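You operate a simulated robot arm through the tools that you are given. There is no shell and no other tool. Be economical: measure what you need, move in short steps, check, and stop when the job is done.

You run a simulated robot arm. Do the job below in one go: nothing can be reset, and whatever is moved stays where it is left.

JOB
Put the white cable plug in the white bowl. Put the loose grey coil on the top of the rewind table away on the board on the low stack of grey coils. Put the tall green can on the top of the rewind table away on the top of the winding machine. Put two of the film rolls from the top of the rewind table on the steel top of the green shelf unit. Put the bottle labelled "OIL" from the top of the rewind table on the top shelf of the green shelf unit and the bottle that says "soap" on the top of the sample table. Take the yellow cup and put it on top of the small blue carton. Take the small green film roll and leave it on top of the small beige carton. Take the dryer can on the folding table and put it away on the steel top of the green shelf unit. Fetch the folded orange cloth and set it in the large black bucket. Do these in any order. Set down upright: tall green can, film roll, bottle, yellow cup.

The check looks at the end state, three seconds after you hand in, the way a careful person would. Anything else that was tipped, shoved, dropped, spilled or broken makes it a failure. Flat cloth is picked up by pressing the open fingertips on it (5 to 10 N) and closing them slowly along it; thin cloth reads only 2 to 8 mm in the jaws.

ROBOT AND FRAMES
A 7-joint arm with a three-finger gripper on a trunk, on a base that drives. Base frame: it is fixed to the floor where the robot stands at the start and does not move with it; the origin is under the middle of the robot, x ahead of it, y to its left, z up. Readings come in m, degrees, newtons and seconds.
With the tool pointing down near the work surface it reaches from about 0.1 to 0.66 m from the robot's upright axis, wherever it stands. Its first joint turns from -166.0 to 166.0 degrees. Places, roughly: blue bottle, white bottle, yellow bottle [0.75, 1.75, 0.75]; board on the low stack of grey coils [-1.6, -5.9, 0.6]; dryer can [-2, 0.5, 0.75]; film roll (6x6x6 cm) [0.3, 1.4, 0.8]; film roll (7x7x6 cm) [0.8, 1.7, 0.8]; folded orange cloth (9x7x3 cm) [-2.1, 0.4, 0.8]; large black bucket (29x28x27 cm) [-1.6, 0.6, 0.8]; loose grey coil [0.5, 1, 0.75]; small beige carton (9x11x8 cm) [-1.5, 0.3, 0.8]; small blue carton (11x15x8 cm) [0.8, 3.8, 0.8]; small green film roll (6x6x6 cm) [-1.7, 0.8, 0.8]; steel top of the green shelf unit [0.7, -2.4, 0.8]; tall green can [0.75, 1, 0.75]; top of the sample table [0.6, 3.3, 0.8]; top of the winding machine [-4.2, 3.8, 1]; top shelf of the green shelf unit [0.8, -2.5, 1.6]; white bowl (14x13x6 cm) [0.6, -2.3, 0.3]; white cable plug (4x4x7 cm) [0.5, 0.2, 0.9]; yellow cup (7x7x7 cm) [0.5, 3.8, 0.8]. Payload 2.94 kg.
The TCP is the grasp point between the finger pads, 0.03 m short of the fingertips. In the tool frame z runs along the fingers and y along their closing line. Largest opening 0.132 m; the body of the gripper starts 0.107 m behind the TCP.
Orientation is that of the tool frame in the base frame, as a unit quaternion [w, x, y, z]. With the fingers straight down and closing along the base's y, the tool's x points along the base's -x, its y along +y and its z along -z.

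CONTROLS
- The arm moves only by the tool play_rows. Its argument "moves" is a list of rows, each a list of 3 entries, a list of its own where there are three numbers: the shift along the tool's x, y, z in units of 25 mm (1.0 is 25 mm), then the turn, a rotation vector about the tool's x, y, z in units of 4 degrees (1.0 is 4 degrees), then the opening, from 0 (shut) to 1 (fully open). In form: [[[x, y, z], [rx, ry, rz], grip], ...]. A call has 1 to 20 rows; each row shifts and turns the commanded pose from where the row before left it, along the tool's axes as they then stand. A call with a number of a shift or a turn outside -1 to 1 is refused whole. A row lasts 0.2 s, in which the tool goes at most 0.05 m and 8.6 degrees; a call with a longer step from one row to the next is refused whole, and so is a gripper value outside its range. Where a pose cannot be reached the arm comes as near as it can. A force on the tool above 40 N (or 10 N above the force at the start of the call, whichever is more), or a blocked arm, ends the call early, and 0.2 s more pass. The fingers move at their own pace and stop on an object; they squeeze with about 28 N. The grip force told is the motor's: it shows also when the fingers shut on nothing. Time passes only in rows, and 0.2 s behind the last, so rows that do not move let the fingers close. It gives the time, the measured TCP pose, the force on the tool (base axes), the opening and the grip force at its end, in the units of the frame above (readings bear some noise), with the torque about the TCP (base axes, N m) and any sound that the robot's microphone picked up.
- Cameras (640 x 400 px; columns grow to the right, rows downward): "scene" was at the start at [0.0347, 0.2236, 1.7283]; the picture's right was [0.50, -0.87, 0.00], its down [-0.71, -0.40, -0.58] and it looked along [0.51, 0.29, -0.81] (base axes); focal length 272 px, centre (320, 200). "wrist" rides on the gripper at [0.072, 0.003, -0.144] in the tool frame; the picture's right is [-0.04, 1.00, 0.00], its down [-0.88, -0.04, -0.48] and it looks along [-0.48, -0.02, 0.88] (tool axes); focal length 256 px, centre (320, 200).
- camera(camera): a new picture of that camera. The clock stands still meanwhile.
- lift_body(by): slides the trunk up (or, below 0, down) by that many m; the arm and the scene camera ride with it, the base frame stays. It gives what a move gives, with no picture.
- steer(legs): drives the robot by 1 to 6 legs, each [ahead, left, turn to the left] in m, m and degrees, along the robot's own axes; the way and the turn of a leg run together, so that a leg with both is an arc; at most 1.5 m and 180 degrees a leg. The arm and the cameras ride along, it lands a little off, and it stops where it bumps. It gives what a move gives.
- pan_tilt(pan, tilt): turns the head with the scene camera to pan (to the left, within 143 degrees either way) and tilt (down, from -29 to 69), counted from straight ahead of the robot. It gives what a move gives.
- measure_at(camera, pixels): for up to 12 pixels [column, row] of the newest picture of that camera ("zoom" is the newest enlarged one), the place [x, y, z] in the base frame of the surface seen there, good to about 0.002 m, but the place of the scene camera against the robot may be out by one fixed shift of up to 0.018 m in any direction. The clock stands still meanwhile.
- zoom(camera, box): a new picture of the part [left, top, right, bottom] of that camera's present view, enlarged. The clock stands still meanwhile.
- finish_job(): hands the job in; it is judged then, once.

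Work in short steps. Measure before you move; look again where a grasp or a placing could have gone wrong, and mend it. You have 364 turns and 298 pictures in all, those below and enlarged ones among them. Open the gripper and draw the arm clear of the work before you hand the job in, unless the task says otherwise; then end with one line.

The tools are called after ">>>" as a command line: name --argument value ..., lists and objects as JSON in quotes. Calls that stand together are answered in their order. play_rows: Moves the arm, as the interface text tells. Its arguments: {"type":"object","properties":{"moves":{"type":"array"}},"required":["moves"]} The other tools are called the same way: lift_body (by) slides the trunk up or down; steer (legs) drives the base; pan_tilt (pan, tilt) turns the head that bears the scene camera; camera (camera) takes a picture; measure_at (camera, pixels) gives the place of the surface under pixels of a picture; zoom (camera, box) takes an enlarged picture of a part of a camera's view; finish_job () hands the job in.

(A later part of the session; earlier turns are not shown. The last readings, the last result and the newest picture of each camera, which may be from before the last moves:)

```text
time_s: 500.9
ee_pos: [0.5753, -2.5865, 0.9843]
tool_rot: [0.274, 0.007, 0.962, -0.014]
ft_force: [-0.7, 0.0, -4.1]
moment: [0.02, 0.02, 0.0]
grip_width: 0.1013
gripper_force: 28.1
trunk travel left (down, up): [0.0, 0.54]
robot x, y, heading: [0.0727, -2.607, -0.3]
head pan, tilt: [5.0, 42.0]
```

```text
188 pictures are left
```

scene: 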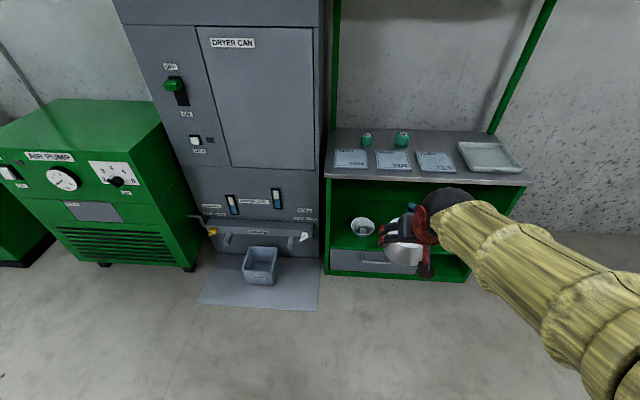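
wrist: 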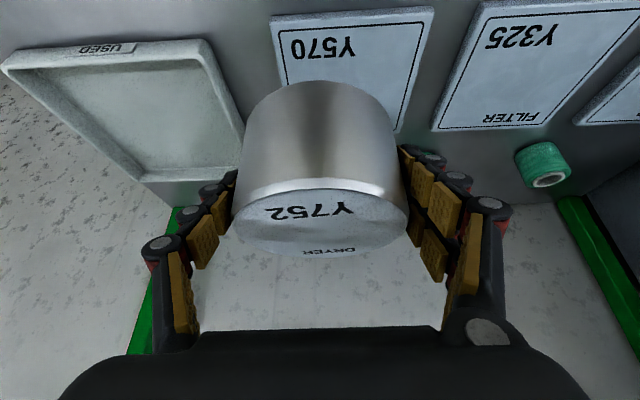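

I check which roll is at (545,165), and surface points.

>>> measure_at --camera "wrist" --pixels '[[545, 165], [430, 150], [500, 150], [245, 120], [225, 180], [465, 195]]'

>>> camera --camera "scene"

```text
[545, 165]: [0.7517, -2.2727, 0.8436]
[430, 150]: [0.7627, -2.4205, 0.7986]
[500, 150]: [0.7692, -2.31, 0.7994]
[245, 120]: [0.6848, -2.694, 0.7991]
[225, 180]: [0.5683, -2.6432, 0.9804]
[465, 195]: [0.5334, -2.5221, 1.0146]
```

```text
187 pictures are left
```

scene: 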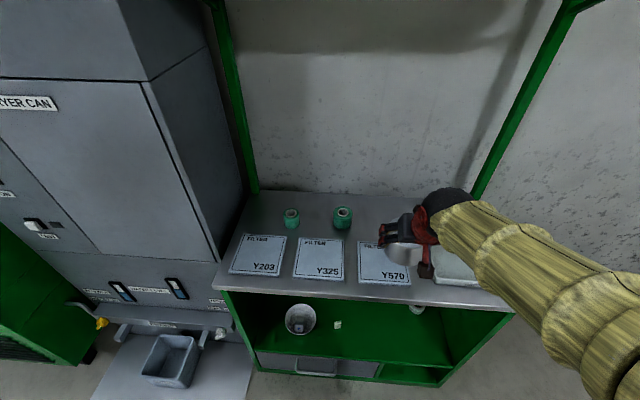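

Both rolls are fine. I extend 0.235 m and lower 0.135 m.

>>> play_rows --moves '[[[-0.797, 0.03, 0.498], [0, 0, 0], 0.5], [[-0.797, 0.03, 0.498], [0, 0, 0], 0.5], [[-0.797, 0.03, 0.498], [0, 0, 0], 0.5], [[-0.797, 0.03, 0.498], [0, 0, 0], 0.5], [[-0.797, 0.03, 0.498], [0, 0, 0], 0.5], [[-0.797, 0.03, 0.498], [0, 0, 0], 0.5], [[-0.797, 0.03, 0.498], [0, 0, 0], 0.5], [[-0.797, 0.03, 0.498], [0, 0, 0], 0.5], [[-0.797, 0.03, 0.498], [0, 0, 0], 0.5], [[-0.797, 0.03, 0.498], [0, 0, 0], 0.5], [[0.477, 0, 0.763], [0, 0, 0], 0.5], [[0.477, 0, 0.763], [0, 0, 0], 0.5], [[0.477, 0, 0.763], [0, 0, 0], 0.5], [[0.477, 0, 0.763], [0, 0, 0], 0.5], [[0.477, 0, 0.763], [0, 0, 0], 0.5], [[0.477, 0, 0.763], [0, 0, 0], 0.5], [[0, 0, 0], [0, 0, 0], 0.5]]'

>>> camera --camera "wrist"

```text
time_s: 504.6
ee_pos: [0.8095, -2.5868, 0.8506]
tool_rot: [0.273, 0.008, 0.962, -0.015]
ft_force: [-1.0, -0.8, -4.3]
moment: [0.01, 0.03, -0.04]
grip_width: 0.101
gripper_force: 27.7
trunk travel left (down, up): [0.0, 0.54]
robot x, y, heading: [0.0728, -2.6048, -0.2]
head pan, tilt: [5.0, 42.0]
```

```text
186 pictures are left
```

wrist: 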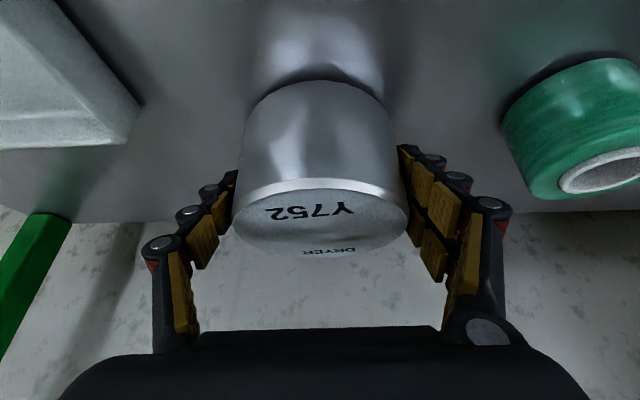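

I ease down about 4 mm, then read the force.

>>> play_rows --moves '[[[0.053, 0, 0.085], [0, 0, 0], 0.5], [[0.03, 0, 0.05], [0, 0, 0], 0.5], [[0, 0, 0], [0, 0, 0], 0.5]]'

```text
time_s: 505.4
ee_pos: [0.8088, -2.5863, 0.8481]
tool_rot: [0.273, 0.007, 0.962, -0.014]
ft_force: [0.0, -0.2, -0.8]
moment: [0.22, -0.02, -0.01]
grip_width: 0.101
gripper_force: 27.7
trunk travel left (down, up): [0.0, 0.54]
robot x, y, heading: [0.0756, -2.6063, -0.5]
head pan, tilt: [5.0, 42.0]
```

Contact (weight gone). I open and withdraw along the tool axis.

>>> play_rows --moves '[[[0, 0, 0], [0, 0, 0], 0.79], [[0, 0, 0], [0, 0, 0], 0.84], [[0, 0, 0], [0, 0, 0], 0.92], [[0, 0, 0], [0, 0, 0], 0.92], [[0, 0, -0.5], [0, 0, 0], 0.92], [[0, 0, -1], [0, 0, 0], 0.92], [[0, 0, -1], [0, 0, 0], 0.92], [[0, 0, -1], [0, 0, 0], 0.92], [[0, 0, -1], [0, 0, 0], 0.92], [[0, 0, -1], [0, 0, 0], 0.92], [[0, 0, -1], [0, 0, 0], 0.92]]'

>>> camera --camera "wrist"

```text
time_s: 507.8
ee_pos: [0.725, -2.5812, 0.9836]
tool_rot: [0.274, 0.007, 0.962, -0.015]
ft_force: [0.6, 0.0, -0.8]
moment: [0.01, 0.01, 0.01]
grip_width: 0.1217
gripper_force: 0.1
trunk travel left (down, up): [0.0, 0.54]
robot x, y, heading: [0.0719, -2.6046, -0.5]
head pan, tilt: [5.0, 42.0]
```

```text
185 pictures are left
```

wrist: 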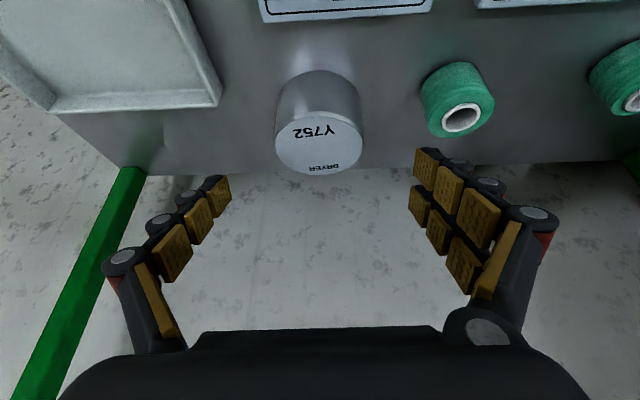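

The dryer can is placed. I retract and drive to the west side of the folding table for the orange cloth.

>>> play_rows --moves '[[[0.848, 0, -0.53], [0, 0, 0], 0.8], [[0.848, 0, -0.53], [0, 0, 0], 0.8], [[0.848, 0, -0.53], [0, 0, 0], 0.8], [[0.848, 0, -0.53], [0, 0, 0], 0.8], [[0.848, 0, -0.53], [0, 0, 0], 0.8], [[0.848, 0, -0.53], [0, 0, 0], 0.8], [[0.848, 0, -0.53], [0, 0, 0], 0.8], [[0.848, 0, -0.53], [0, 0, 0], 0.8], [[0.848, 0, -0.53], [0, 0, 0], 0.8], [[0.848, 0, -0.53], [0, 0, 0], 0.8]]'

>>> steer --legs '[[-1.45, 0, 0.3], [-1.42, 0, 0], [0, 1.5, 0], [0, 1.5, 0]]'

```text
time_s: 509.9
ee_pos: [0.4769, -2.5755, 0.986]
tool_rot: [0.274, 0.007, 0.962, -0.015]
ft_force: [0.3, 0.4, 1.0]
moment: [-0.01, 0.02, -0.03]
grip_width: 0.1059
gripper_force: 0.0
trunk travel left (down, up): [0.0, 0.54]
robot x, y, heading: [0.0741, -2.6081, -0.5]
head pan, tilt: [5.0, 42.0]
```

```text
time_s: 538.0
ee_pos: [-2.5637, 0.3803, 0.9846]
tool_rot: [0.274, -0.028, 0.961, -0.004]
ft_force: [-0.1, -0.2, -0.3]
moment: [0.01, 0.05, 0.03]
grip_width: 0.1055
gripper_force: 0.1
trunk travel left (down, up): [0.0, 0.54]
robot x, y, heading: [-2.9695, 0.3195, 4.0]
head pan, tilt: [5.0, 42.0]
```

I drive up to the table, make the tool vertical, and look at the cloth.

>>> steer --legs '[[0.32, 0.09, -4]]'

>>> play_rows --moves '[[[0, 0, -0.3], [0, 1, 0], 0.85], [[0, 0, -0.3], [0, 1, 0], 0.85], [[0, 0, -0.3], [0, 1, 0], 0.85], [[0, 0, -0.3], [0, 1, 0], 0.85], [[0, 0, 0], [0, 1, 0], 0.85], [[0, 0, 0], [0, 1, 0], 0.85], [[0, 0, 0], [0, 1, 0], 0.85], [[0, 0, 0], [0, 1, 0], 0.85]]'

>>> camera --camera "wrist"

```text
time_s: 540.1
ee_pos: [-2.2472, 0.4494, 0.9866]
tool_rot: [0.274, 0.005, 0.962, -0.014]
ft_force: [0.0, 0.7, 1.1]
moment: [0.0, 0.01, 0.02]
grip_width: 0.1058
gripper_force: 0.1
trunk travel left (down, up): [0.0, 0.54]
robot x, y, heading: [-2.6454, 0.4145, -0.0]
head pan, tilt: [5.0, 42.0]
```

```text
time_s: 541.9
ee_pos: [-2.2612, 0.4509, 1.0123]
tool_rot: [-0.003, 0.009, 1.0, -0.011]
ft_force: [-0.6, 0.0, 0.1]
moment: [0.0, -0.03, 0.0]
grip_width: 0.1124
gripper_force: 0.0
trunk travel left (down, up): [0.0, 0.54]
robot x, y, heading: [-2.6484, 0.4223, -0.1]
head pan, tilt: [5.0, 42.0]
```

```text
184 pictures are left
```

wrist: 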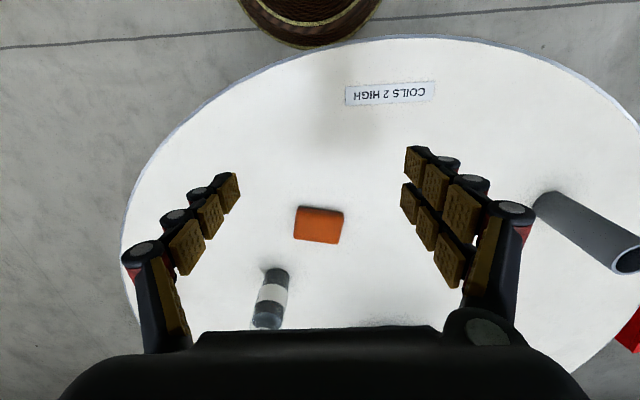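

I measure the cloth's corners and the note.

>>> measure_at --camera "wrist" --pixels '[[302, 209], [341, 213], [338, 240], [297, 234], [319, 222], [280, 220], [270, 275], [262, 300]]'

>>> zoom --camera "wrist" --box '[260, 180, 380, 270]'

```text
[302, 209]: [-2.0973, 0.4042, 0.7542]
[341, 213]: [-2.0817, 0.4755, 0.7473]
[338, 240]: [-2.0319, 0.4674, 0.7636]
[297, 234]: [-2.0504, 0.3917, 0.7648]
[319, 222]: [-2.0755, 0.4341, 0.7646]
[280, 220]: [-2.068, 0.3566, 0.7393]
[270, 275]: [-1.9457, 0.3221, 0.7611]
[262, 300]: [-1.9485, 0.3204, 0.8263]
```

```text
4.44 times, centred on (320, 225) of wrist
```

zoom: 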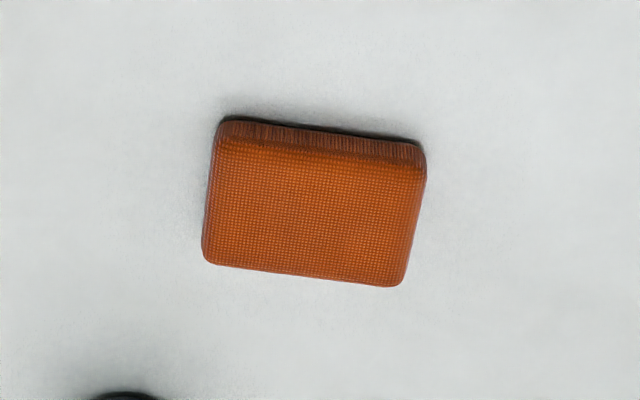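

The cloth is a folded pad ≈8×6.5×2.6 cm, centre (-2.066,0.434), turned ≈-12°. I move over it, turn the jaws to match, and go down to just above it.

>>> play_rows --moves '[[[-0.976, -0.085, 0], [0, 0, 0], 0.85], [[-0.976, -0.085, 0], [0, 0, 0], 0.85], [[-0.976, -0.085, 0], [0, 0, 0], 0.85], [[-0.976, -0.085, 0], [0, 0, 0], 0.85], [[-0.976, -0.085, 0], [0, 0, 0], 0.85], [[-0.976, -0.085, 0], [0, 0, 0], 0.85], [[-0.976, -0.085, 0], [0, 0, 0], 0.85], [[-0.976, -0.085, 0], [0, 0, 0], 0.85], [[0, 0, 0], [0, 0, 1], 0.85], [[0, 0, 0], [0, 0, 1], 0.85], [[0, 0, 0], [0, 0, 0.8], 0.85], [[0, 0, 1], [0, 0, 0], 0.85], [[0, 0, 1], [0, 0, 0], 0.85], [[0, 0, 1], [0, 0, 0], 0.85], [[0, 0, 1], [0, 0, 0], 0.85], [[0, 0, 1], [0, 0, 0], 0.85], [[0, 0, 1], [0, 0, 0], 0.85], [[0, 0, 0], [0, 0, 0], 0.85]]'

>>> camera --camera "wrist"

```text
time_s: 545.7
ee_pos: [-2.0626, 0.4263, 0.8608]
tool_rot: [-0.001, 0.107, 0.994, -0.013]
ft_force: [0.4, -0.1, -0.7]
moment: [0.03, 0.0, 0.02]
grip_width: 0.1121
gripper_force: 0.1
trunk travel left (down, up): [0.0, 0.54]
robot x, y, heading: [-2.6501, 0.4174, -0.2]
head pan, tilt: [5.0, 42.0]
```

```text
182 pictures are left
```

wrist: 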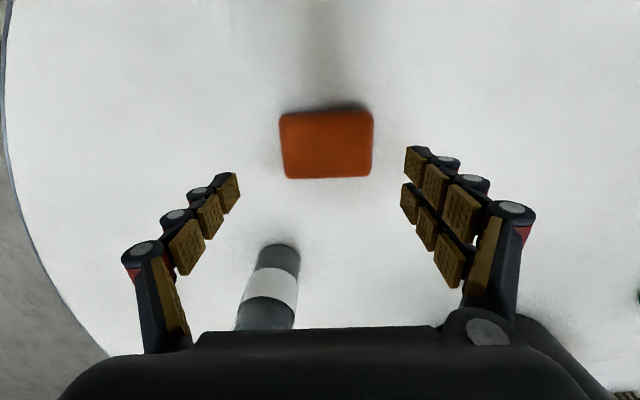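

Well aligned (6 px off). I descend to TCP z≈0.773 with 6 mm correction and close slowly.

>>> play_rows --moves '[[[0, 0.23, 0.9], [0, 0, 0], 0.85], [[0, 0, 0.9], [0, 0, 0], 0.85], [[0, 0, 0.9], [0, 0, 0], 0.85], [[0, 0, 0.75], [0, 0, 0], 0.85], [[0, 0, 0], [0, 0, 0], 0.75], [[0, 0, 0], [0, 0, 0], 0.65], [[0, 0, 0], [0, 0, 0], 0.55], [[0, 0, 0], [0, 0, 0], 0.45], [[0, 0, 0], [0, 0, 0], 0.35], [[0, 0, 0], [0, 0, 0], 0.25], [[0, 0, 0], [0, 0, 0], 0.2], [[0, 0, 0], [0, 0, 0], 0.2]]'

>>> camera --camera "wrist"

```text
time_s: 548.3
ee_pos: [-2.0632, 0.4309, 0.7756]
tool_rot: [0.0, 0.106, 0.994, -0.012]
ft_force: [1.0, 0.7, 3.7]
moment: [0.06, 0.09, 0.01]
grip_width: 0.0891
gripper_force: 28.1
trunk travel left (down, up): [0.0, 0.54]
robot x, y, heading: [-2.649, 0.4205, 0.0]
head pan, tilt: [5.0, 42.0]
```

```text
181 pictures are left
```

wrist: 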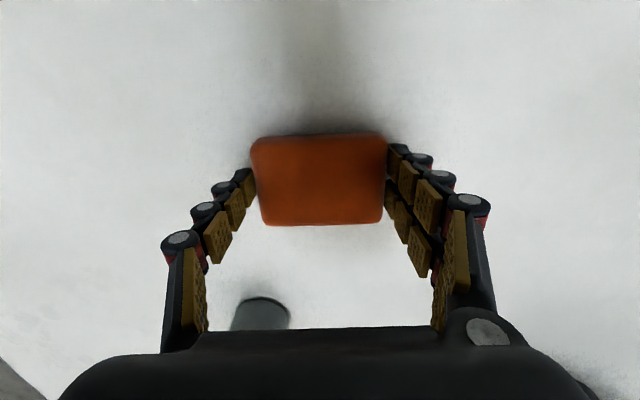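

The pad is gripped at 89 mm. I lift 5 cm and check.

>>> play_rows --moves '[[[0, 0, -0.6], [0, 0, 0], 0.2], [[0, 0, -0.6], [0, 0, 0], 0.2], [[0, 0, -0.8], [0, 0, 0], 0.2], [[0, 0, 0], [0, 0, 0], 0.2]]'

>>> camera --camera "wrist"

```text
time_s: 549.3
ee_pos: [-2.0648, 0.4323, 0.8248]
tool_rot: [-0.002, 0.106, 0.994, -0.012]
ft_force: [-0.1, 0.1, -1.5]
moment: [0.02, -0.03, 0.04]
grip_width: 0.0891
gripper_force: 27.5
trunk travel left (down, up): [0.0, 0.54]
robot x, y, heading: [-2.6505, 0.4186, -0.2]
head pan, tilt: [5.0, 42.0]
```

```text
180 pictures are left
```

wrist: 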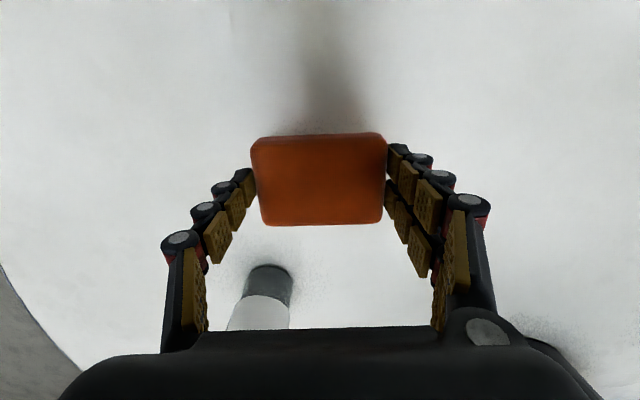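

Held. I lift to z≈1.15, pull in, then drive round to the north-west of the table and look.

>>> play_rows --moves '[[[0, 0, -1], [0, 0, 0], 0.2], [[0, 0, -1], [0, 0, 0], 0.2], [[0, 0, -1], [0, 0, 0], 0.2], [[0, 0, -1], [0, 0, 0], 0.2], [[0, 0, -1], [0, 0, 0], 0.2], [[0, 0, -1], [0, 0, 0], 0.2], [[0, 0, -1], [0, 0, 0], 0.2], [[0, 0, -1], [0, 0, 0], 0.2], [[0, 0, -1], [0, 0, 0], 0.2], [[0, 0, -1], [0, 0, 0], 0.2], [[0, 0, -1], [0, 0, 0], 0.2], [[0, 0, -1], [0, 0, 0], 0.2], [[0, 0, -1], [0, 0, 0], 0.2], [[1, 0, 0], [0, 0, -1], 0.2], [[1, 0, 0], [0, 0, -1], 0.2], [[1, 0, 0], [0, 0, -0.8], 0.2], [[1, 0, 0], [0, 0, 0], 0.2], [[1, 0, 0], [0, 0, 0], 0.2]]'

>>> steer --legs '[[-0.15, 0, 0], [0, 1.0, 0], [0, 0, -45]]'

>>> pan_tilt --pan 10 --tilt 40

>>> camera --camera "scene"

```text
time_s: 553.1
ee_pos: [-2.1862, 0.4509, 1.1514]
tool_rot: [-0.003, 0.008, 1.0, -0.011]
ft_force: [0.4, 0.1, -0.4]
moment: [-0.03, 0.04, 0.01]
grip_width: 0.089
gripper_force: 28.1
trunk travel left (down, up): [0.0, 0.54]
robot x, y, heading: [-2.6494, 0.4202, -0.3]
head pan, tilt: [5.0, 42.0]
```

```text
time_s: 561.3
ee_pos: [-2.4471, 1.1109, 1.1504]
tool_rot: [-0.006, 0.388, 0.921, -0.01]
ft_force: [0.4, -0.2, -0.2]
moment: [-0.03, -0.03, -0.01]
grip_width: 0.0891
gripper_force: 27.7
trunk travel left (down, up): [0.0, 0.54]
robot x, y, heading: [-2.8019, 1.4146, -44.7]
head pan, tilt: [5.0, 42.0]
```

```text
time_s: 562.0
ee_pos: [-2.447, 1.1096, 1.1523]
tool_rot: [-0.006, 0.388, 0.922, -0.01]
ft_force: [0.6, 0.8, -0.5]
moment: [-0.02, 0.02, 0.01]
grip_width: 0.0889
gripper_force: 28.5
trunk travel left (down, up): [0.0, 0.54]
robot x, y, heading: [-2.798, 1.4103, -45.0]
head pan, tilt: [10.0, 40.0]
```

```text
179 pictures are left
```

scene: 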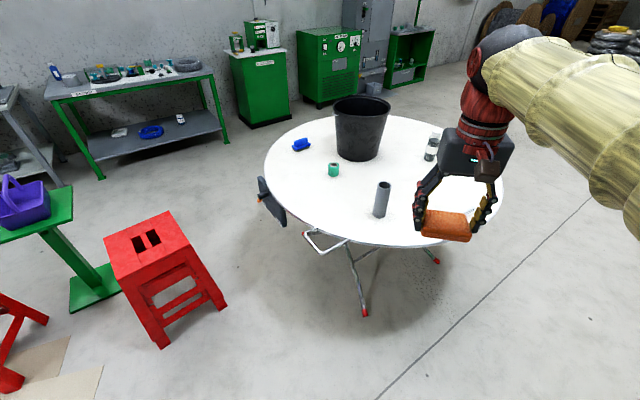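

I measure the stool, the leg, the hanging pan, bucket rim and roll.

>>> measure_at --camera "scene" --pixels '[[162, 345], [225, 308], [207, 265], [365, 313], [272, 205], [285, 225], [310, 240], [334, 170], [337, 105], [388, 108], [360, 100], [382, 185]]'

```text
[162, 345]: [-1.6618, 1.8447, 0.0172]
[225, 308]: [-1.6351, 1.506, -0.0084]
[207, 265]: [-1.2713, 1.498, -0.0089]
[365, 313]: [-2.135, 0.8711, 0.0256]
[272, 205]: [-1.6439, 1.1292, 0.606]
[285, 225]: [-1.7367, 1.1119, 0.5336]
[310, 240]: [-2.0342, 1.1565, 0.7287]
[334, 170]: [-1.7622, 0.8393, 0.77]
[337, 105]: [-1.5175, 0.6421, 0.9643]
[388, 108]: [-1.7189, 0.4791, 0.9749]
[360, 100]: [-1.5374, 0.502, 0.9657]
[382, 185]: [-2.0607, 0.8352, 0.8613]
```

The north side is crowded (stool, hanging pan). I'll do bucket, roll and carton from the east side instead, driving round the south.

>>> steer --legs '[[0, 0, 45], [0, -1.3, 0], [0, -1.3, 0], [1.0, 0, 0], [1.05, 0, 0], [0, 0, 180]]'

```text
time_s: 593.8
ee_pos: [-1.1345, -1.1301, 1.1519]
tool_rot: [-0.011, 1.0, 0.015, 0.001]
ft_force: [-0.7, -0.1, -0.7]
moment: [0.0, 0.0, 0.04]
grip_width: 0.089
gripper_force: 28.0
trunk travel left (down, up): [0.0, 0.54]
robot x, y, heading: [-0.6714, -1.0765, -177.5]
head pan, tilt: [10.0, 40.0]
```

I slide north to y≈0.55 and look west at the table.

>>> steer --legs '[[0, -1.0, -2.5], [0, -0.63, 0]]'

>>> camera --camera "scene"

>>> camera --camera "wrist"

```text
time_s: 602.0
ee_pos: [-1.1705, 0.505, 1.1496]
tool_rot: [-0.012, 1.0, -0.002, 0.002]
ft_force: [-0.6, 0.2, -0.4]
moment: [0.03, -0.02, 0.01]
grip_width: 0.0891
gripper_force: 27.5
trunk travel left (down, up): [0.0, 0.54]
robot x, y, heading: [-0.7097, 0.5437, -179.3]
head pan, tilt: [10.0, 40.0]
```

```text
178 pictures are left
```

scene: 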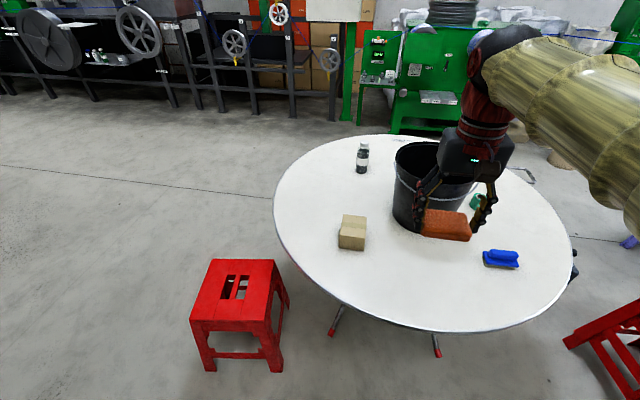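

```text
177 pictures are left
```

wrist: 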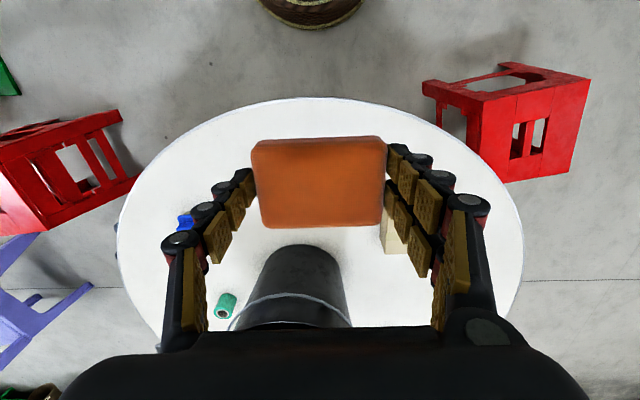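

I measure the bucket rim, the table edge, feet, carton and roll.

>>> measure_at --camera "scene" --pixels '[[402, 160], [418, 144], [400, 185], [405, 225], [333, 333], [437, 352], [430, 328], [354, 218], [354, 240], [476, 200], [500, 255], [285, 300]]'

>>> measure_at --camera "wrist" --pixels '[[300, 250], [240, 310], [345, 310], [290, 297], [300, 98], [392, 245], [225, 300], [185, 222]]'

```text
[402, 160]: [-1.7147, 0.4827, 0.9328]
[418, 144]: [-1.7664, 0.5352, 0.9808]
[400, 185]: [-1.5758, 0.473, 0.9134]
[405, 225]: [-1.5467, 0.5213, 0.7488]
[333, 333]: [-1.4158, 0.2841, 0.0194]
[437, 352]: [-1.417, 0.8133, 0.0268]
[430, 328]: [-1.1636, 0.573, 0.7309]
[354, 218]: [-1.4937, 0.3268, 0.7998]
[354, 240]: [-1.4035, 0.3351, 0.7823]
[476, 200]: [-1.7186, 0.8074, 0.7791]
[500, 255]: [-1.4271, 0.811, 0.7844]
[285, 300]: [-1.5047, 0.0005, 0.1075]
```

```text
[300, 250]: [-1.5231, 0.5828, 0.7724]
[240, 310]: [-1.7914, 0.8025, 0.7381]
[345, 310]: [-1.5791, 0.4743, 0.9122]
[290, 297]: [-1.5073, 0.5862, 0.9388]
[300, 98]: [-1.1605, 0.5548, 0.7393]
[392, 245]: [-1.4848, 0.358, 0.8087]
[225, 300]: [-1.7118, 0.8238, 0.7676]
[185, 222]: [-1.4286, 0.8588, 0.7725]
```

Bucket centre ≈(-1.637,0.583), rim z≈0.99. I drive 0.2 ahead, 0.08 right and extend over the bucket.

>>> steer --legs '[[0.2, -0.078, -0.7]]'

>>> play_rows --moves '[[[-1, 0, 0], [0, 0, 0], 0.2], [[-1, 0, 0], [0, 0, 0], 0.2], [[-1, 0, 0], [0, 0, 0], 0.2], [[-1, 0, 0], [0, 0, 0], 0.2], [[-1, 0, 0], [0, 0, 0], 0.2], [[-1, 0, 0], [0, 0, 0], 0.2], [[-1, 0, 0], [0, 0, 0], 0.2], [[-1, 0, 0], [0, 0, 0], 0.2], [[-1, 0, 0], [0, 0, 0], 0.2], [[-1, 0, 0], [0, 0, 0], 0.2], [[0, 0, 0], [0, 0, 0], 0.2]]'

>>> camera --camera "wrist"

>>> camera --camera "scene"

```text
time_s: 603.7
ee_pos: [-1.3708, 0.5899, 1.151]
tool_rot: [-0.011, 1.0, -0.01, 0.002]
ft_force: [0.1, 0.1, -0.2]
moment: [0.03, 0.02, -0.02]
grip_width: 0.0893
gripper_force: 28.5
trunk travel left (down, up): [0.0, 0.54]
robot x, y, heading: [-0.9071, 0.6177, 179.7]
head pan, tilt: [10.0, 40.0]
```

```text
time_s: 606.1
ee_pos: [-1.6208, 0.5941, 1.1495]
tool_rot: [-0.011, 1.0, -0.01, 0.002]
ft_force: [-0.5, -0.2, 0.0]
moment: [0.04, -0.05, -0.03]
grip_width: 0.089
gripper_force: 28.0
trunk travel left (down, up): [0.0, 0.54]
robot x, y, heading: [-0.9092, 0.6229, 179.6]
head pan, tilt: [10.0, 40.0]
```

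```text
176 pictures are left
```

wrist: 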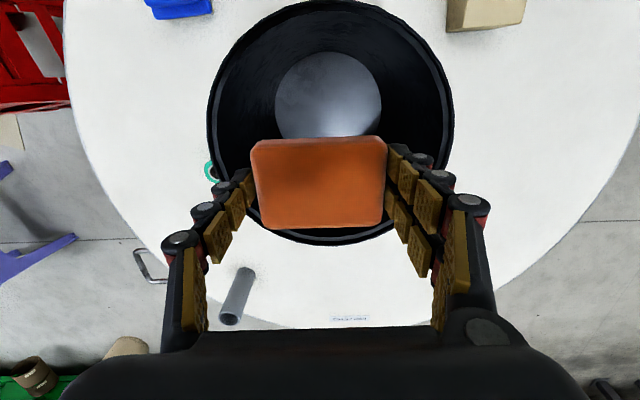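

```text
175 pictures are left
```

scene: 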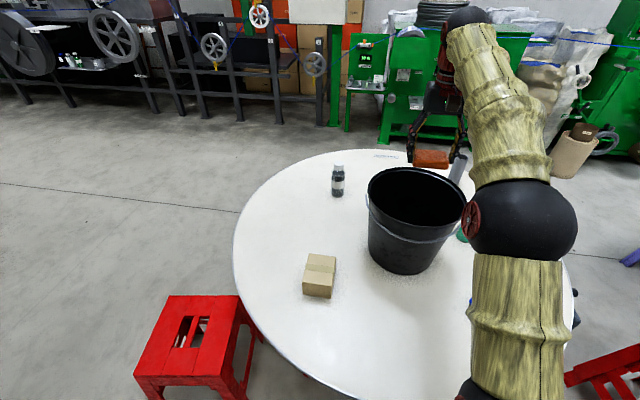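

I measure the rim points from the wrist view.

>>> measure_at --camera "wrist" --pixels '[[210, 115], [451, 115], [330, 3], [330, 243], [330, 90], [209, 125], [452, 125]]'

```text
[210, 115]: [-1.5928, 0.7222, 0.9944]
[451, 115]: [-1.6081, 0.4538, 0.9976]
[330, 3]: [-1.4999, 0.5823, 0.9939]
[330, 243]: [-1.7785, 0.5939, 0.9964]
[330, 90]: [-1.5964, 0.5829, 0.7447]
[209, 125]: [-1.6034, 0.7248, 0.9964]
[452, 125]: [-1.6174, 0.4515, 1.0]
```

Rim centre (-1.639,0.588). I shift 1.5 cm and lower to z≈0.90 inside the bucket, then release.

>>> play_rows --moves '[[[-0.65, 0, 0], [0, 0, 0], 0.2], [[0, 0, 1], [0, 0, 0], 0.2], [[0, 0, 1], [0, 0, 0], 0.2], [[0, 0, 1], [0, 0, 0], 0.2], [[0, 0, 1], [0, 0, 0], 0.2], [[0, 0, 1], [0, 0, 0], 0.2], [[0, 0, 1], [0, 0, 0], 0.2], [[0, 0, 1], [0, 0, 0], 0.2], [[0, 0, 1], [0, 0, 0], 0.2], [[0, 0, 1], [0, 0, 0], 0.2], [[0, 0, 0.9], [0, 0, 0], 0.2], [[0, 0, 0], [0, 0, 0], 0.2], [[0, 0, 0], [0, 0, 0], 0.85], [[0, 0, 0], [0, 0, 0], 0.85], [[0, 0, 0], [0, 0, 0], 0.85]]'

>>> play_rows --moves '[[[0, 0, -1], [0, 0, 0], 0.8], [[0, 0, -1], [0, 0, 0], 0.8], [[0, 0, -1], [0, 0, 0], 0.8], [[0, 0, -1], [0, 0, 0], 0.8], [[0, 0, -1], [0, 0, 0], 0.8], [[0, 0, -1], [0, 0, 0], 0.8], [[0, 0, -1], [0, 0, 0], 0.8], [[0, 0, -1], [0, 0, 0], 0.8], [[0, 0, -1], [0, 0, 0], 0.8], [[0, 0, -1], [0, 0, 0], 0.8]]'

>>> camera --camera "wrist"

```text
time_s: 609.3
ee_pos: [-1.6356, 0.6002, 0.9011]
tool_rot: [-0.012, 1.0, -0.008, 0.003]
ft_force: [0.5, 0.0, -0.2]
moment: [0.01, 0.0, 0.03]
grip_width: 0.1121
gripper_force: 0.0
trunk travel left (down, up): [0.0, 0.54]
robot x, y, heading: [-0.9065, 0.6218, 180.0]
head pan, tilt: [10.0, 40.0]
```

```text
time_s: 611.5
ee_pos: [-1.6381, 0.5936, 1.1532]
tool_rot: [-0.012, 1.0, -0.01, 0.002]
ft_force: [0.8, 0.2, 0.3]
moment: [-0.02, -0.01, 0.0]
grip_width: 0.1059
gripper_force: 0.0
trunk travel left (down, up): [0.0, 0.54]
robot x, y, heading: [-0.9069, 0.6187, 179.8]
head pan, tilt: [10.0, 40.0]
```

```text
174 pictures are left
```

wrist: 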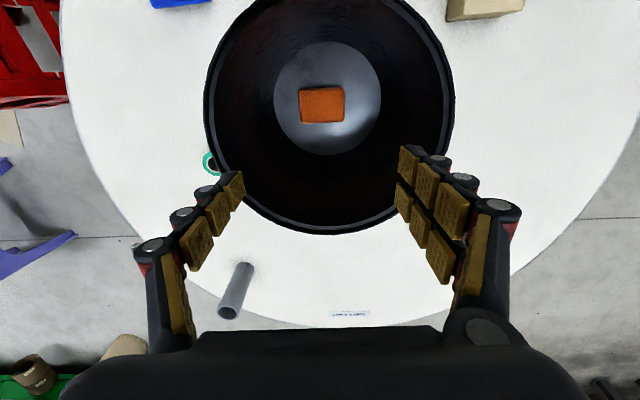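

The cloth lies in the bucket. Now the small green roll: I move the robot 0.2 north, pitch the tool 32°, and look.

>>> steer --legs '[[0, -0.21, 0]]'

>>> play_rows --moves '[[[1, 0, 0], [0, -1, 0], 0.7], [[1, 0, 0], [0, -1, 0], 0.7], [[1, 0, 0], [0, -1, 0], 0.7], [[1, 0, 0], [0, -1, 0], 0.7], [[1, 0, 0], [0, -1, 0], 0.7], [[1, 0, 0], [0, -1, 0], 0.7], [[1, 0, 0], [0, -1, 0], 0.7], [[1, 0, 0], [0, -1, 0], 0.7]]'

>>> camera --camera "wrist"

```text
time_s: 613.1
ee_pos: [-1.6382, 0.7951, 1.1529]
tool_rot: [-0.011, 1.0, -0.007, 0.003]
ft_force: [0.3, -0.3, -0.8]
moment: [0.05, 0.03, 0.03]
grip_width: 0.1054
gripper_force: 0.1
trunk travel left (down, up): [0.0, 0.54]
robot x, y, heading: [-0.909, 0.8249, -179.9]
head pan, tilt: [10.0, 40.0]
```

```text
time_s: 614.9
ee_pos: [-1.4459, 0.7957, 1.1068]
tool_rot: [-0.013, 0.961, -0.004, -0.275]
ft_force: [-0.5, 0.3, -0.1]
moment: [-0.02, -0.02, 0.01]
grip_width: 0.0925
gripper_force: 0.2
trunk travel left (down, up): [0.0, 0.54]
robot x, y, heading: [-0.908, 0.8266, -179.9]
head pan, tilt: [10.0, 40.0]
```

```text
173 pictures are left
```

wrist: 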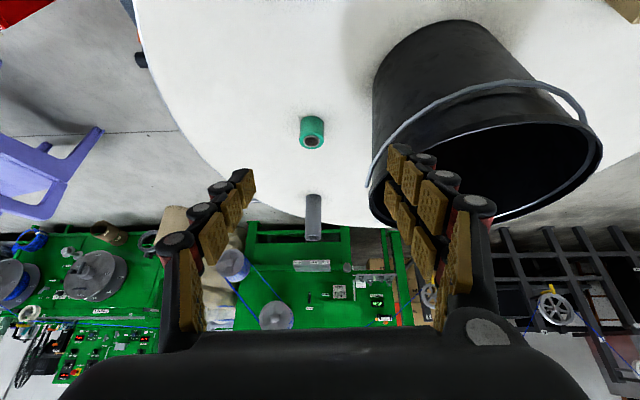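

I measure the roll, bucket handle and rim on its north side.

>>> measure_at --camera "wrist" --pixels '[[301, 127], [323, 127], [312, 118], [312, 135], [312, 146], [312, 141], [371, 180], [385, 155], [373, 110], [372, 210], [310, 210]]'

```text
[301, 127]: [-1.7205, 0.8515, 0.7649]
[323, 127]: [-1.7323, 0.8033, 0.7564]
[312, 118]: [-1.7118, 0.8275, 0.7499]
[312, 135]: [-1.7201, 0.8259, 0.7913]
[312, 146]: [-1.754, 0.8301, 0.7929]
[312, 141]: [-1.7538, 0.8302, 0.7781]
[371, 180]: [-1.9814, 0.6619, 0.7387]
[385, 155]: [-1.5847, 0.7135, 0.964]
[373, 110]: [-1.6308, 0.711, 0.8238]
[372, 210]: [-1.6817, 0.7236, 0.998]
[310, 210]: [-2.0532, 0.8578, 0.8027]
```

Roll centre (-1.736,0.8275), top 0.793. I go to pre-grasp.

>>> play_rows --moves '[[[-0.218, -0.068, 0.963], [0, 0, 0], 0.62], [[-0.218, -0.068, 0.963], [0, 0, 0], 0.62], [[-0.218, -0.068, 0.963], [0, 0, 0], 0.62], [[-0.218, -0.068, 0.963], [0, 0, 0], 0.62], [[-0.218, -0.068, 0.963], [0, 0, 0], 0.62], [[-0.218, -0.068, 0.963], [0, 0, 0], 0.62], [[-0.218, -0.068, 0.963], [0, 0, 0], 0.62], [[-0.218, -0.068, 0.963], [0, 0, 0], 0.62], [[-0.218, -0.068, 0.963], [0, 0, 0], 0.62], [[-0.218, -0.068, 0.963], [0, 0, 0], 0.62], [[-0.218, -0.068, 0.963], [0, 0, 0], 0.62], [[-0.218, -0.068, 0.963], [0, 0, 0], 0.62], [[-0.218, -0.068, 0.963], [0, 0, 0], 0.62], [[0, 0, 0], [0, 0, 0], 0.62]]'

>>> camera --camera "wrist"

>>> camera --camera "scene"

```text
time_s: 617.9
ee_pos: [-1.671, 0.8244, 0.8773]
tool_rot: [-0.014, 0.962, -0.002, -0.272]
ft_force: [-0.3, 0.7, -0.1]
moment: [-0.01, 0.02, 0.0]
grip_width: 0.0819
gripper_force: 0.1
trunk travel left (down, up): [0.0, 0.54]
robot x, y, heading: [-0.9083, 0.8306, -180.1]
head pan, tilt: [10.0, 40.0]
```

```text
172 pictures are left
```

wrist: 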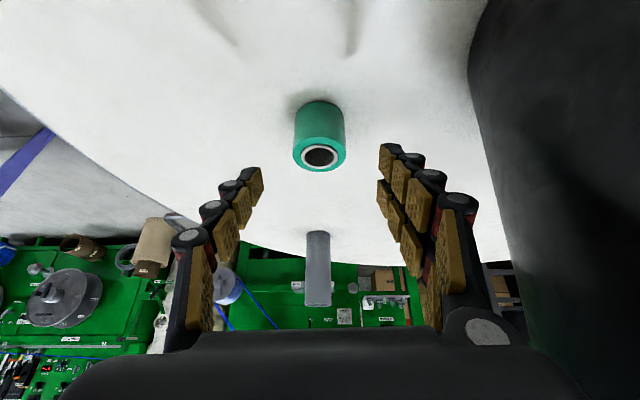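

```text
171 pictures are left
```

scene: 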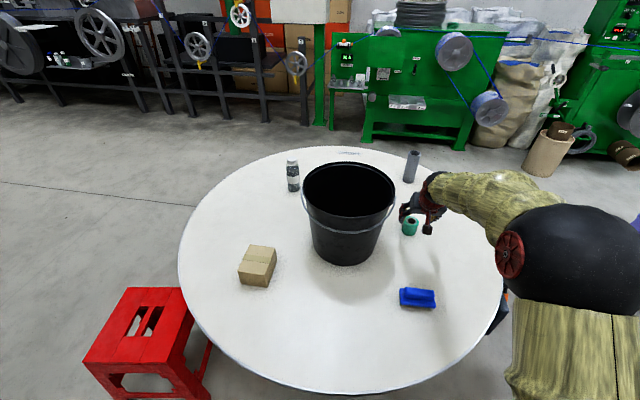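

Aligned and clear of the bucket. I advance 0.12 m and close.

>>> play_rows --moves '[[[0, 0, 0.96], [0, 0, 0], 0.62], [[0, 0, 0.96], [0, 0, 0], 0.62], [[0, 0, 0.96], [0, 0, 0], 0.62], [[0, 0, 0.96], [0, 0, 0], 0.62], [[0, 0, 0.9], [0, 0, 0], 0.62], [[0, 0, 0], [0, 0, 0], 0.62], [[0, 0, 0], [0, 0, 0], 0.2], [[0, 0, 0], [0, 0, 0], 0.2], [[0, 0, 0], [0, 0, 0], 0.2], [[0, 0, 0], [0, 0, 0], 0.2]]'

>>> camera --camera "wrist"

```text
time_s: 620.1
ee_pos: [-1.7332, 0.8281, 0.7764]
tool_rot: [-0.013, 0.962, -0.003, -0.274]
ft_force: [-1.0, -2.6, 6.3]
moment: [-0.26, 0.08, 0.01]
grip_width: 0.0544
gripper_force: 28.0
trunk travel left (down, up): [0.0, 0.54]
robot x, y, heading: [-0.9078, 0.8288, -179.8]
head pan, tilt: [10.0, 40.0]
```

```text
170 pictures are left
```

wrist: 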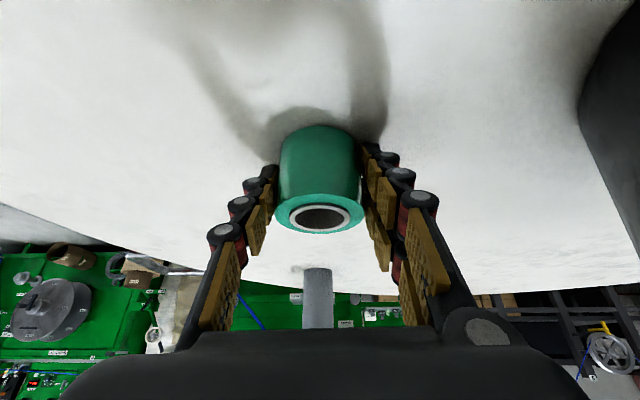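

Held. I lift 0.25 m and retract 0.33 m.

>>> play_rows --moves '[[[-0.53, 0, -0.848], [0, 0, 0], 0.2], [[-0.53, 0, -0.848], [0, 0, 0], 0.2], [[-0.53, 0, -0.848], [0, 0, 0], 0.2], [[-0.53, 0, -0.848], [0, 0, 0], 0.2], [[-0.53, 0, -0.848], [0, 0, 0], 0.2], [[-0.53, 0, -0.848], [0, 0, 0], 0.2], [[-0.53, 0, -0.848], [0, 0, 0], 0.2], [[-0.53, 0, -0.848], [0, 0, 0], 0.2], [[0.848, 0, -0.53], [0, 0, 0], 0.2], [[0.848, 0, -0.53], [0, 0, 0], 0.2], [[0.848, 0, -0.53], [0, 0, 0], 0.2], [[0.848, 0, -0.53], [0, 0, 0], 0.2], [[0.848, 0, -0.53], [0, 0, 0], 0.2], [[0.848, 0, -0.53], [0, 0, 0], 0.2], [[0.848, 0, -0.53], [0, 0, 0], 0.2], [[0.848, 0, -0.53], [0, 0, 0], 0.2], [[0.848, 0, -0.53], [0, 0, 0], 0.2], [[0.848, 0, -0.53], [0, 0, 0], 0.2], [[0.848, 0, -0.53], [0, 0, 0], 0.2], [[0.848, 0, -0.53], [0, 0, 0], 0.2]]'

>>> steer --legs '[[0, 0.5, 0]]'

>>> camera --camera "wrist"

>>> camera --camera "scene"

```text
time_s: 624.3
ee_pos: [-1.4352, 0.8185, 0.9776]
tool_rot: [-0.013, 0.962, -0.003, -0.273]
ft_force: [0.2, 0.5, -0.5]
moment: [-0.02, -0.01, 0.02]
grip_width: 0.0544
gripper_force: 28.5
trunk travel left (down, up): [0.0, 0.54]
robot x, y, heading: [-0.9131, 0.8278, -180.0]
head pan, tilt: [10.0, 40.0]
```

```text
time_s: 627.2
ee_pos: [-1.4332, 0.3177, 0.9782]
tool_rot: [-0.013, 0.962, -0.001, -0.272]
ft_force: [-0.3, 0.6, -0.3]
moment: [0.01, 0.0, -0.01]
grip_width: 0.0546
gripper_force: 27.9
trunk travel left (down, up): [0.0, 0.54]
robot x, y, heading: [-0.9067, 0.3257, -179.4]
head pan, tilt: [10.0, 40.0]
```

```text
169 pictures are left
```

wrist: 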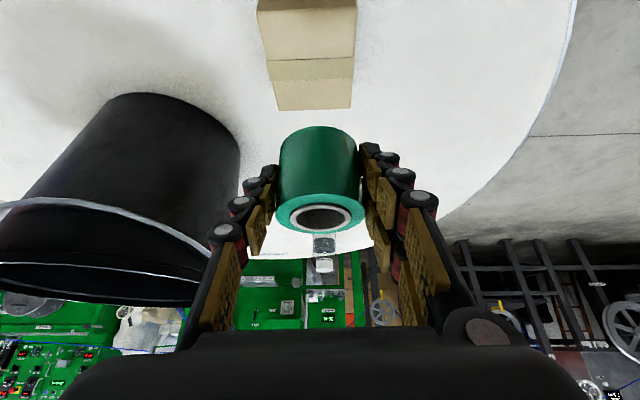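

```text
168 pictures are left
```

scene: 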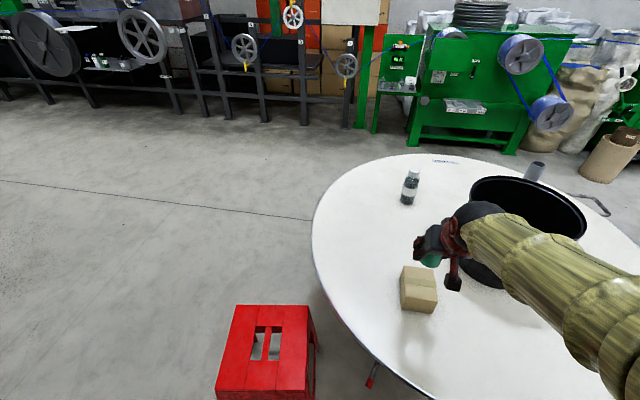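

I measure the carton top corners in the wrist picture.

>>> measure_at --camera "wrist" --pixels '[[272, 60], [354, 57], [278, 106], [350, 104], [313, 80], [260, 12], [356, 8], [313, 40]]'

```text
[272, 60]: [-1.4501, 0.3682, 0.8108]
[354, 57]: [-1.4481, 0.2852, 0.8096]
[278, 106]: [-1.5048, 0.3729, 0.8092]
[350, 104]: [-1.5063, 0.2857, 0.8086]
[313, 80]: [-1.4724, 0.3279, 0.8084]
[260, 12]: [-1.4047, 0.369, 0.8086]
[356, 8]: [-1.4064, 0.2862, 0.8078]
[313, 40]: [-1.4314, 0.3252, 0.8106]
```

Carton top z 0.809, centre (-1.454,0.328). I lower the roll onto it.

>>> play_rows --moves '[[[0.418, -0.08, 0.956], [0, 0, 0], 0.2], [[0.418, -0.08, 0.956], [0, 0, 0], 0.2], [[0.418, -0.08, 0.956], [0, 0, 0], 0.2], [[0.418, -0.08, 0.956], [0, 0, 0], 0.2], [[0.418, -0.08, 0.956], [0, 0, 0], 0.2], [[0, 0, 0], [0, 0, 0], 0.2]]'

>>> camera --camera "wrist"

```text
time_s: 628.6
ee_pos: [-1.4515, 0.3311, 0.8476]
tool_rot: [-0.013, 0.962, -0.001, -0.273]
ft_force: [0.0, -0.1, -1.4]
moment: [0.01, -0.02, 0.01]
grip_width: 0.0543
gripper_force: 27.6
trunk travel left (down, up): [0.0, 0.54]
robot x, y, heading: [-0.9041, 0.3293, -179.5]
head pan, tilt: [10.0, 40.0]
```

```text
167 pictures are left
```

wrist: 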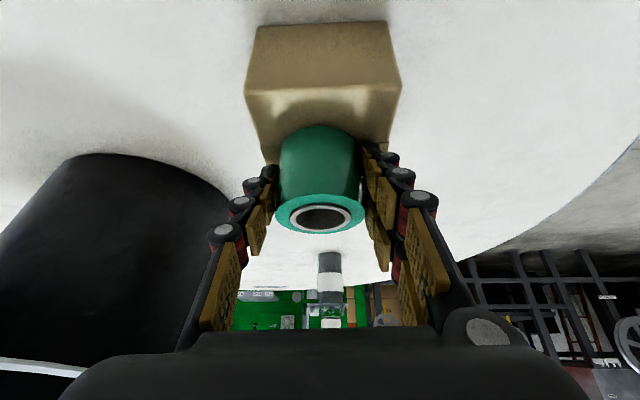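

I ease down 2 mm, release, and retreat.

>>> play_rows --moves '[[[0.04, 0, 0.065], [0, 0, 0], 0.2], [[0, 0, 0], [0, 0, 0], 0.43], [[0, 0, 0], [0, 0, 0], 0.5], [[0, 0, 0], [0, 0, 0], 0.6], [[0, 0, 0], [0, 0, 0], 0.6], [[0, 0, -0.6], [0, 0, 0], 0.6], [[0, 0, -1], [0, 0, 0], 0.6], [[0, 0, -1], [0, 0, 0], 0.6], [[0, 0, -1], [0, 0, 0], 0.6], [[0, 0, -1], [0, 0, 0], 0.6], [[0, 0, -1], [0, 0, 0], 0.6], [[0, 0, -1], [0, 0, 0], 0.6], [[0, 0, -1], [0, 0, 0], 0.6]]'

>>> camera --camera "wrist"

```text
time_s: 631.5
ee_pos: [-1.3514, 0.3261, 1.0086]
tool_rot: [-0.013, 0.962, -0.001, -0.273]
ft_force: [-0.1, 0.1, 0.3]
moment: [0.0, -0.02, 0.01]
grip_width: 0.0793
gripper_force: 0.0
trunk travel left (down, up): [0.0, 0.54]
robot x, y, heading: [-0.9088, 0.3304, -179.8]
head pan, tilt: [10.0, 40.0]
```

```text
166 pictures are left
```

wrist: 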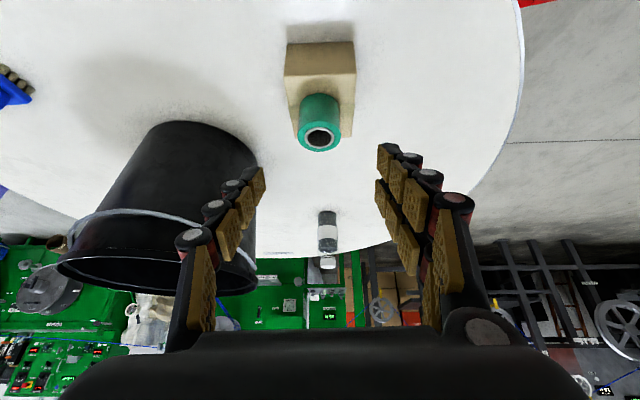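

The roll stands on the carton. Last the grey coil: I make the tool vertical, pull in, back off, turn round and go to the coil.

>>> play_rows --moves '[[[0.3, 0, -0.6], [0, 1, 0], 0.8], [[0.3, 0, -0.6], [0, 1, 0], 0.8], [[0.3, 0, -0.6], [0, 1, 0], 0.8], [[0.3, 0, -0.6], [0, 1, 0], 0.8], [[0, 0, 0], [0, 1, 0], 0.8], [[0, 0, 0], [0, 1, 0], 0.8], [[0, 0, 0], [0, 1, 0], 0.8], [[0, 0, 0], [0, 1, 0], 0.8]]'

>>> steer --legs '[[-0.42, 0, 0], [0, 0, 180], [0, 0.6, 0], [0.25, 0, 0]]'

>>> camera --camera "wrist"

>>> camera --camera "scene"

```text
time_s: 633.2
ee_pos: [-1.2995, 0.3245, 1.0488]
tool_rot: [-0.011, 1.0, -0.004, 0.003]
ft_force: [1.1, 0.5, 0.6]
moment: [0.04, 0.05, 0.03]
grip_width: 0.1055
gripper_force: 0.0
trunk travel left (down, up): [0.0, 0.54]
robot x, y, heading: [-0.9051, 0.3307, -179.4]
head pan, tilt: [10.0, 40.0]
```

```text
time_s: 647.6
ee_pos: [0.1621, 0.9344, 1.0503]
tool_rot: [-0.003, 0.011, 1.0, -0.012]
ft_force: [-0.3, 0.4, -0.6]
moment: [0.01, -0.02, -0.02]
grip_width: 0.1057
gripper_force: 0.1
trunk travel left (down, up): [0.0, 0.54]
robot x, y, heading: [-0.2337, 0.9338, -0.4]
head pan, tilt: [10.0, 40.0]
```

```text
165 pictures are left
```

wrist: 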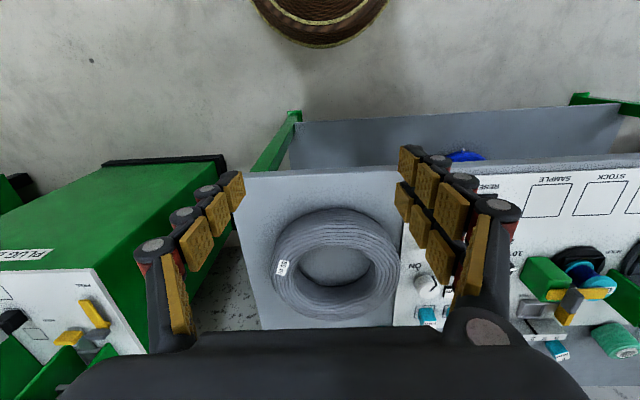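

```text
164 pictures are left
```

scene: 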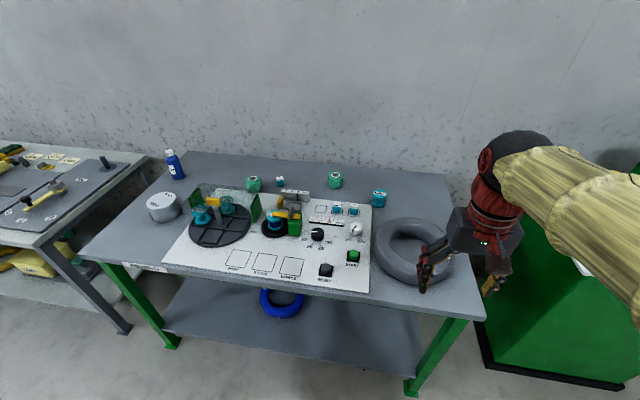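

Everything else is in place. I measure the coil's ring.

>>> measure_at --camera "wrist" --pixels '[[335, 207], [335, 225], [335, 238], [275, 260], [288, 262], [303, 265], [396, 255], [380, 258], [367, 260], [337, 312], [337, 290], [335, 262]]'

```text
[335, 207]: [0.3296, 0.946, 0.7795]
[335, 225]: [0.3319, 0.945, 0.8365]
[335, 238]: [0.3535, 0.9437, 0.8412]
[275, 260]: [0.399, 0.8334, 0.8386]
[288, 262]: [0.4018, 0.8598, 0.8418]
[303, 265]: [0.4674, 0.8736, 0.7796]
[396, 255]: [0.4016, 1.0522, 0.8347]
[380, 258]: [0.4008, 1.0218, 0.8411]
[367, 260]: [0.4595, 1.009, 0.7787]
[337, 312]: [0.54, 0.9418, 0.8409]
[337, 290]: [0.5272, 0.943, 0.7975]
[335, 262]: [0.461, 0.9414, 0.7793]
```

Ring centre (0.443,0.942), outer radius ≈0.115, tube ≈6 cm, crest z 0.841. I'll grip its right side at y≈0.857 (one finger in the hole). I drive 0.1 ahead and move over it.

>>> steer --legs '[[0.1, 0, 0.4]]'

>>> play_rows --moves '[[[-0.9, -0.38, 0.3], [0, 0, 0], 0.85], [[-0.9, -0.38, 0.3], [0, 0, 0], 0.85], [[-0.9, -0.38, 0.3], [0, 0, 0], 0.85], [[-0.9, -0.38, 0.3], [0, 0, 0], 0.85], [[-0.9, -0.38, 0.3], [0, 0, 0], 0.85], [[-0.9, -0.38, 0.3], [0, 0, 0], 0.85], [[-0.9, -0.38, 0.3], [0, 0, 0], 0.85], [[-0.9, -0.38, 0.3], [0, 0, 0], 0.85], [[0, 0, 0], [0, 0, 0], 0.85]]'

>>> camera --camera "wrist"

```text
time_s: 648.7
ee_pos: [0.262, 0.936, 1.0493]
tool_rot: [-0.002, 0.007, 1.0, -0.011]
ft_force: [0.0, 0.8, 0.4]
moment: [0.01, -0.03, -0.03]
grip_width: 0.1056
gripper_force: 0.0
trunk travel left (down, up): [0.0, 0.54]
robot x, y, heading: [-0.1303, 0.9341, 0.0]
head pan, tilt: [10.0, 40.0]
```

```text
time_s: 650.7
ee_pos: [0.4433, 0.8562, 0.9897]
tool_rot: [-0.003, 0.007, 1.0, -0.011]
ft_force: [0.8, 0.3, -0.6]
moment: [0.02, 0.04, -0.02]
grip_width: 0.1122
gripper_force: 0.0
trunk travel left (down, up): [0.0, 0.54]
robot x, y, heading: [-0.134, 0.9355, 0.1]
head pan, tilt: [10.0, 40.0]
```

```text
163 pictures are left
```

wrist: 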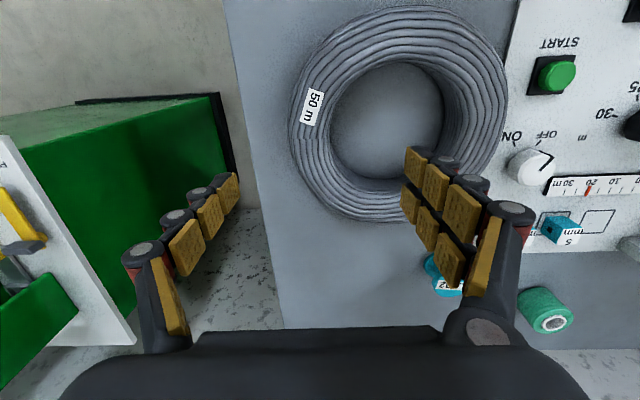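

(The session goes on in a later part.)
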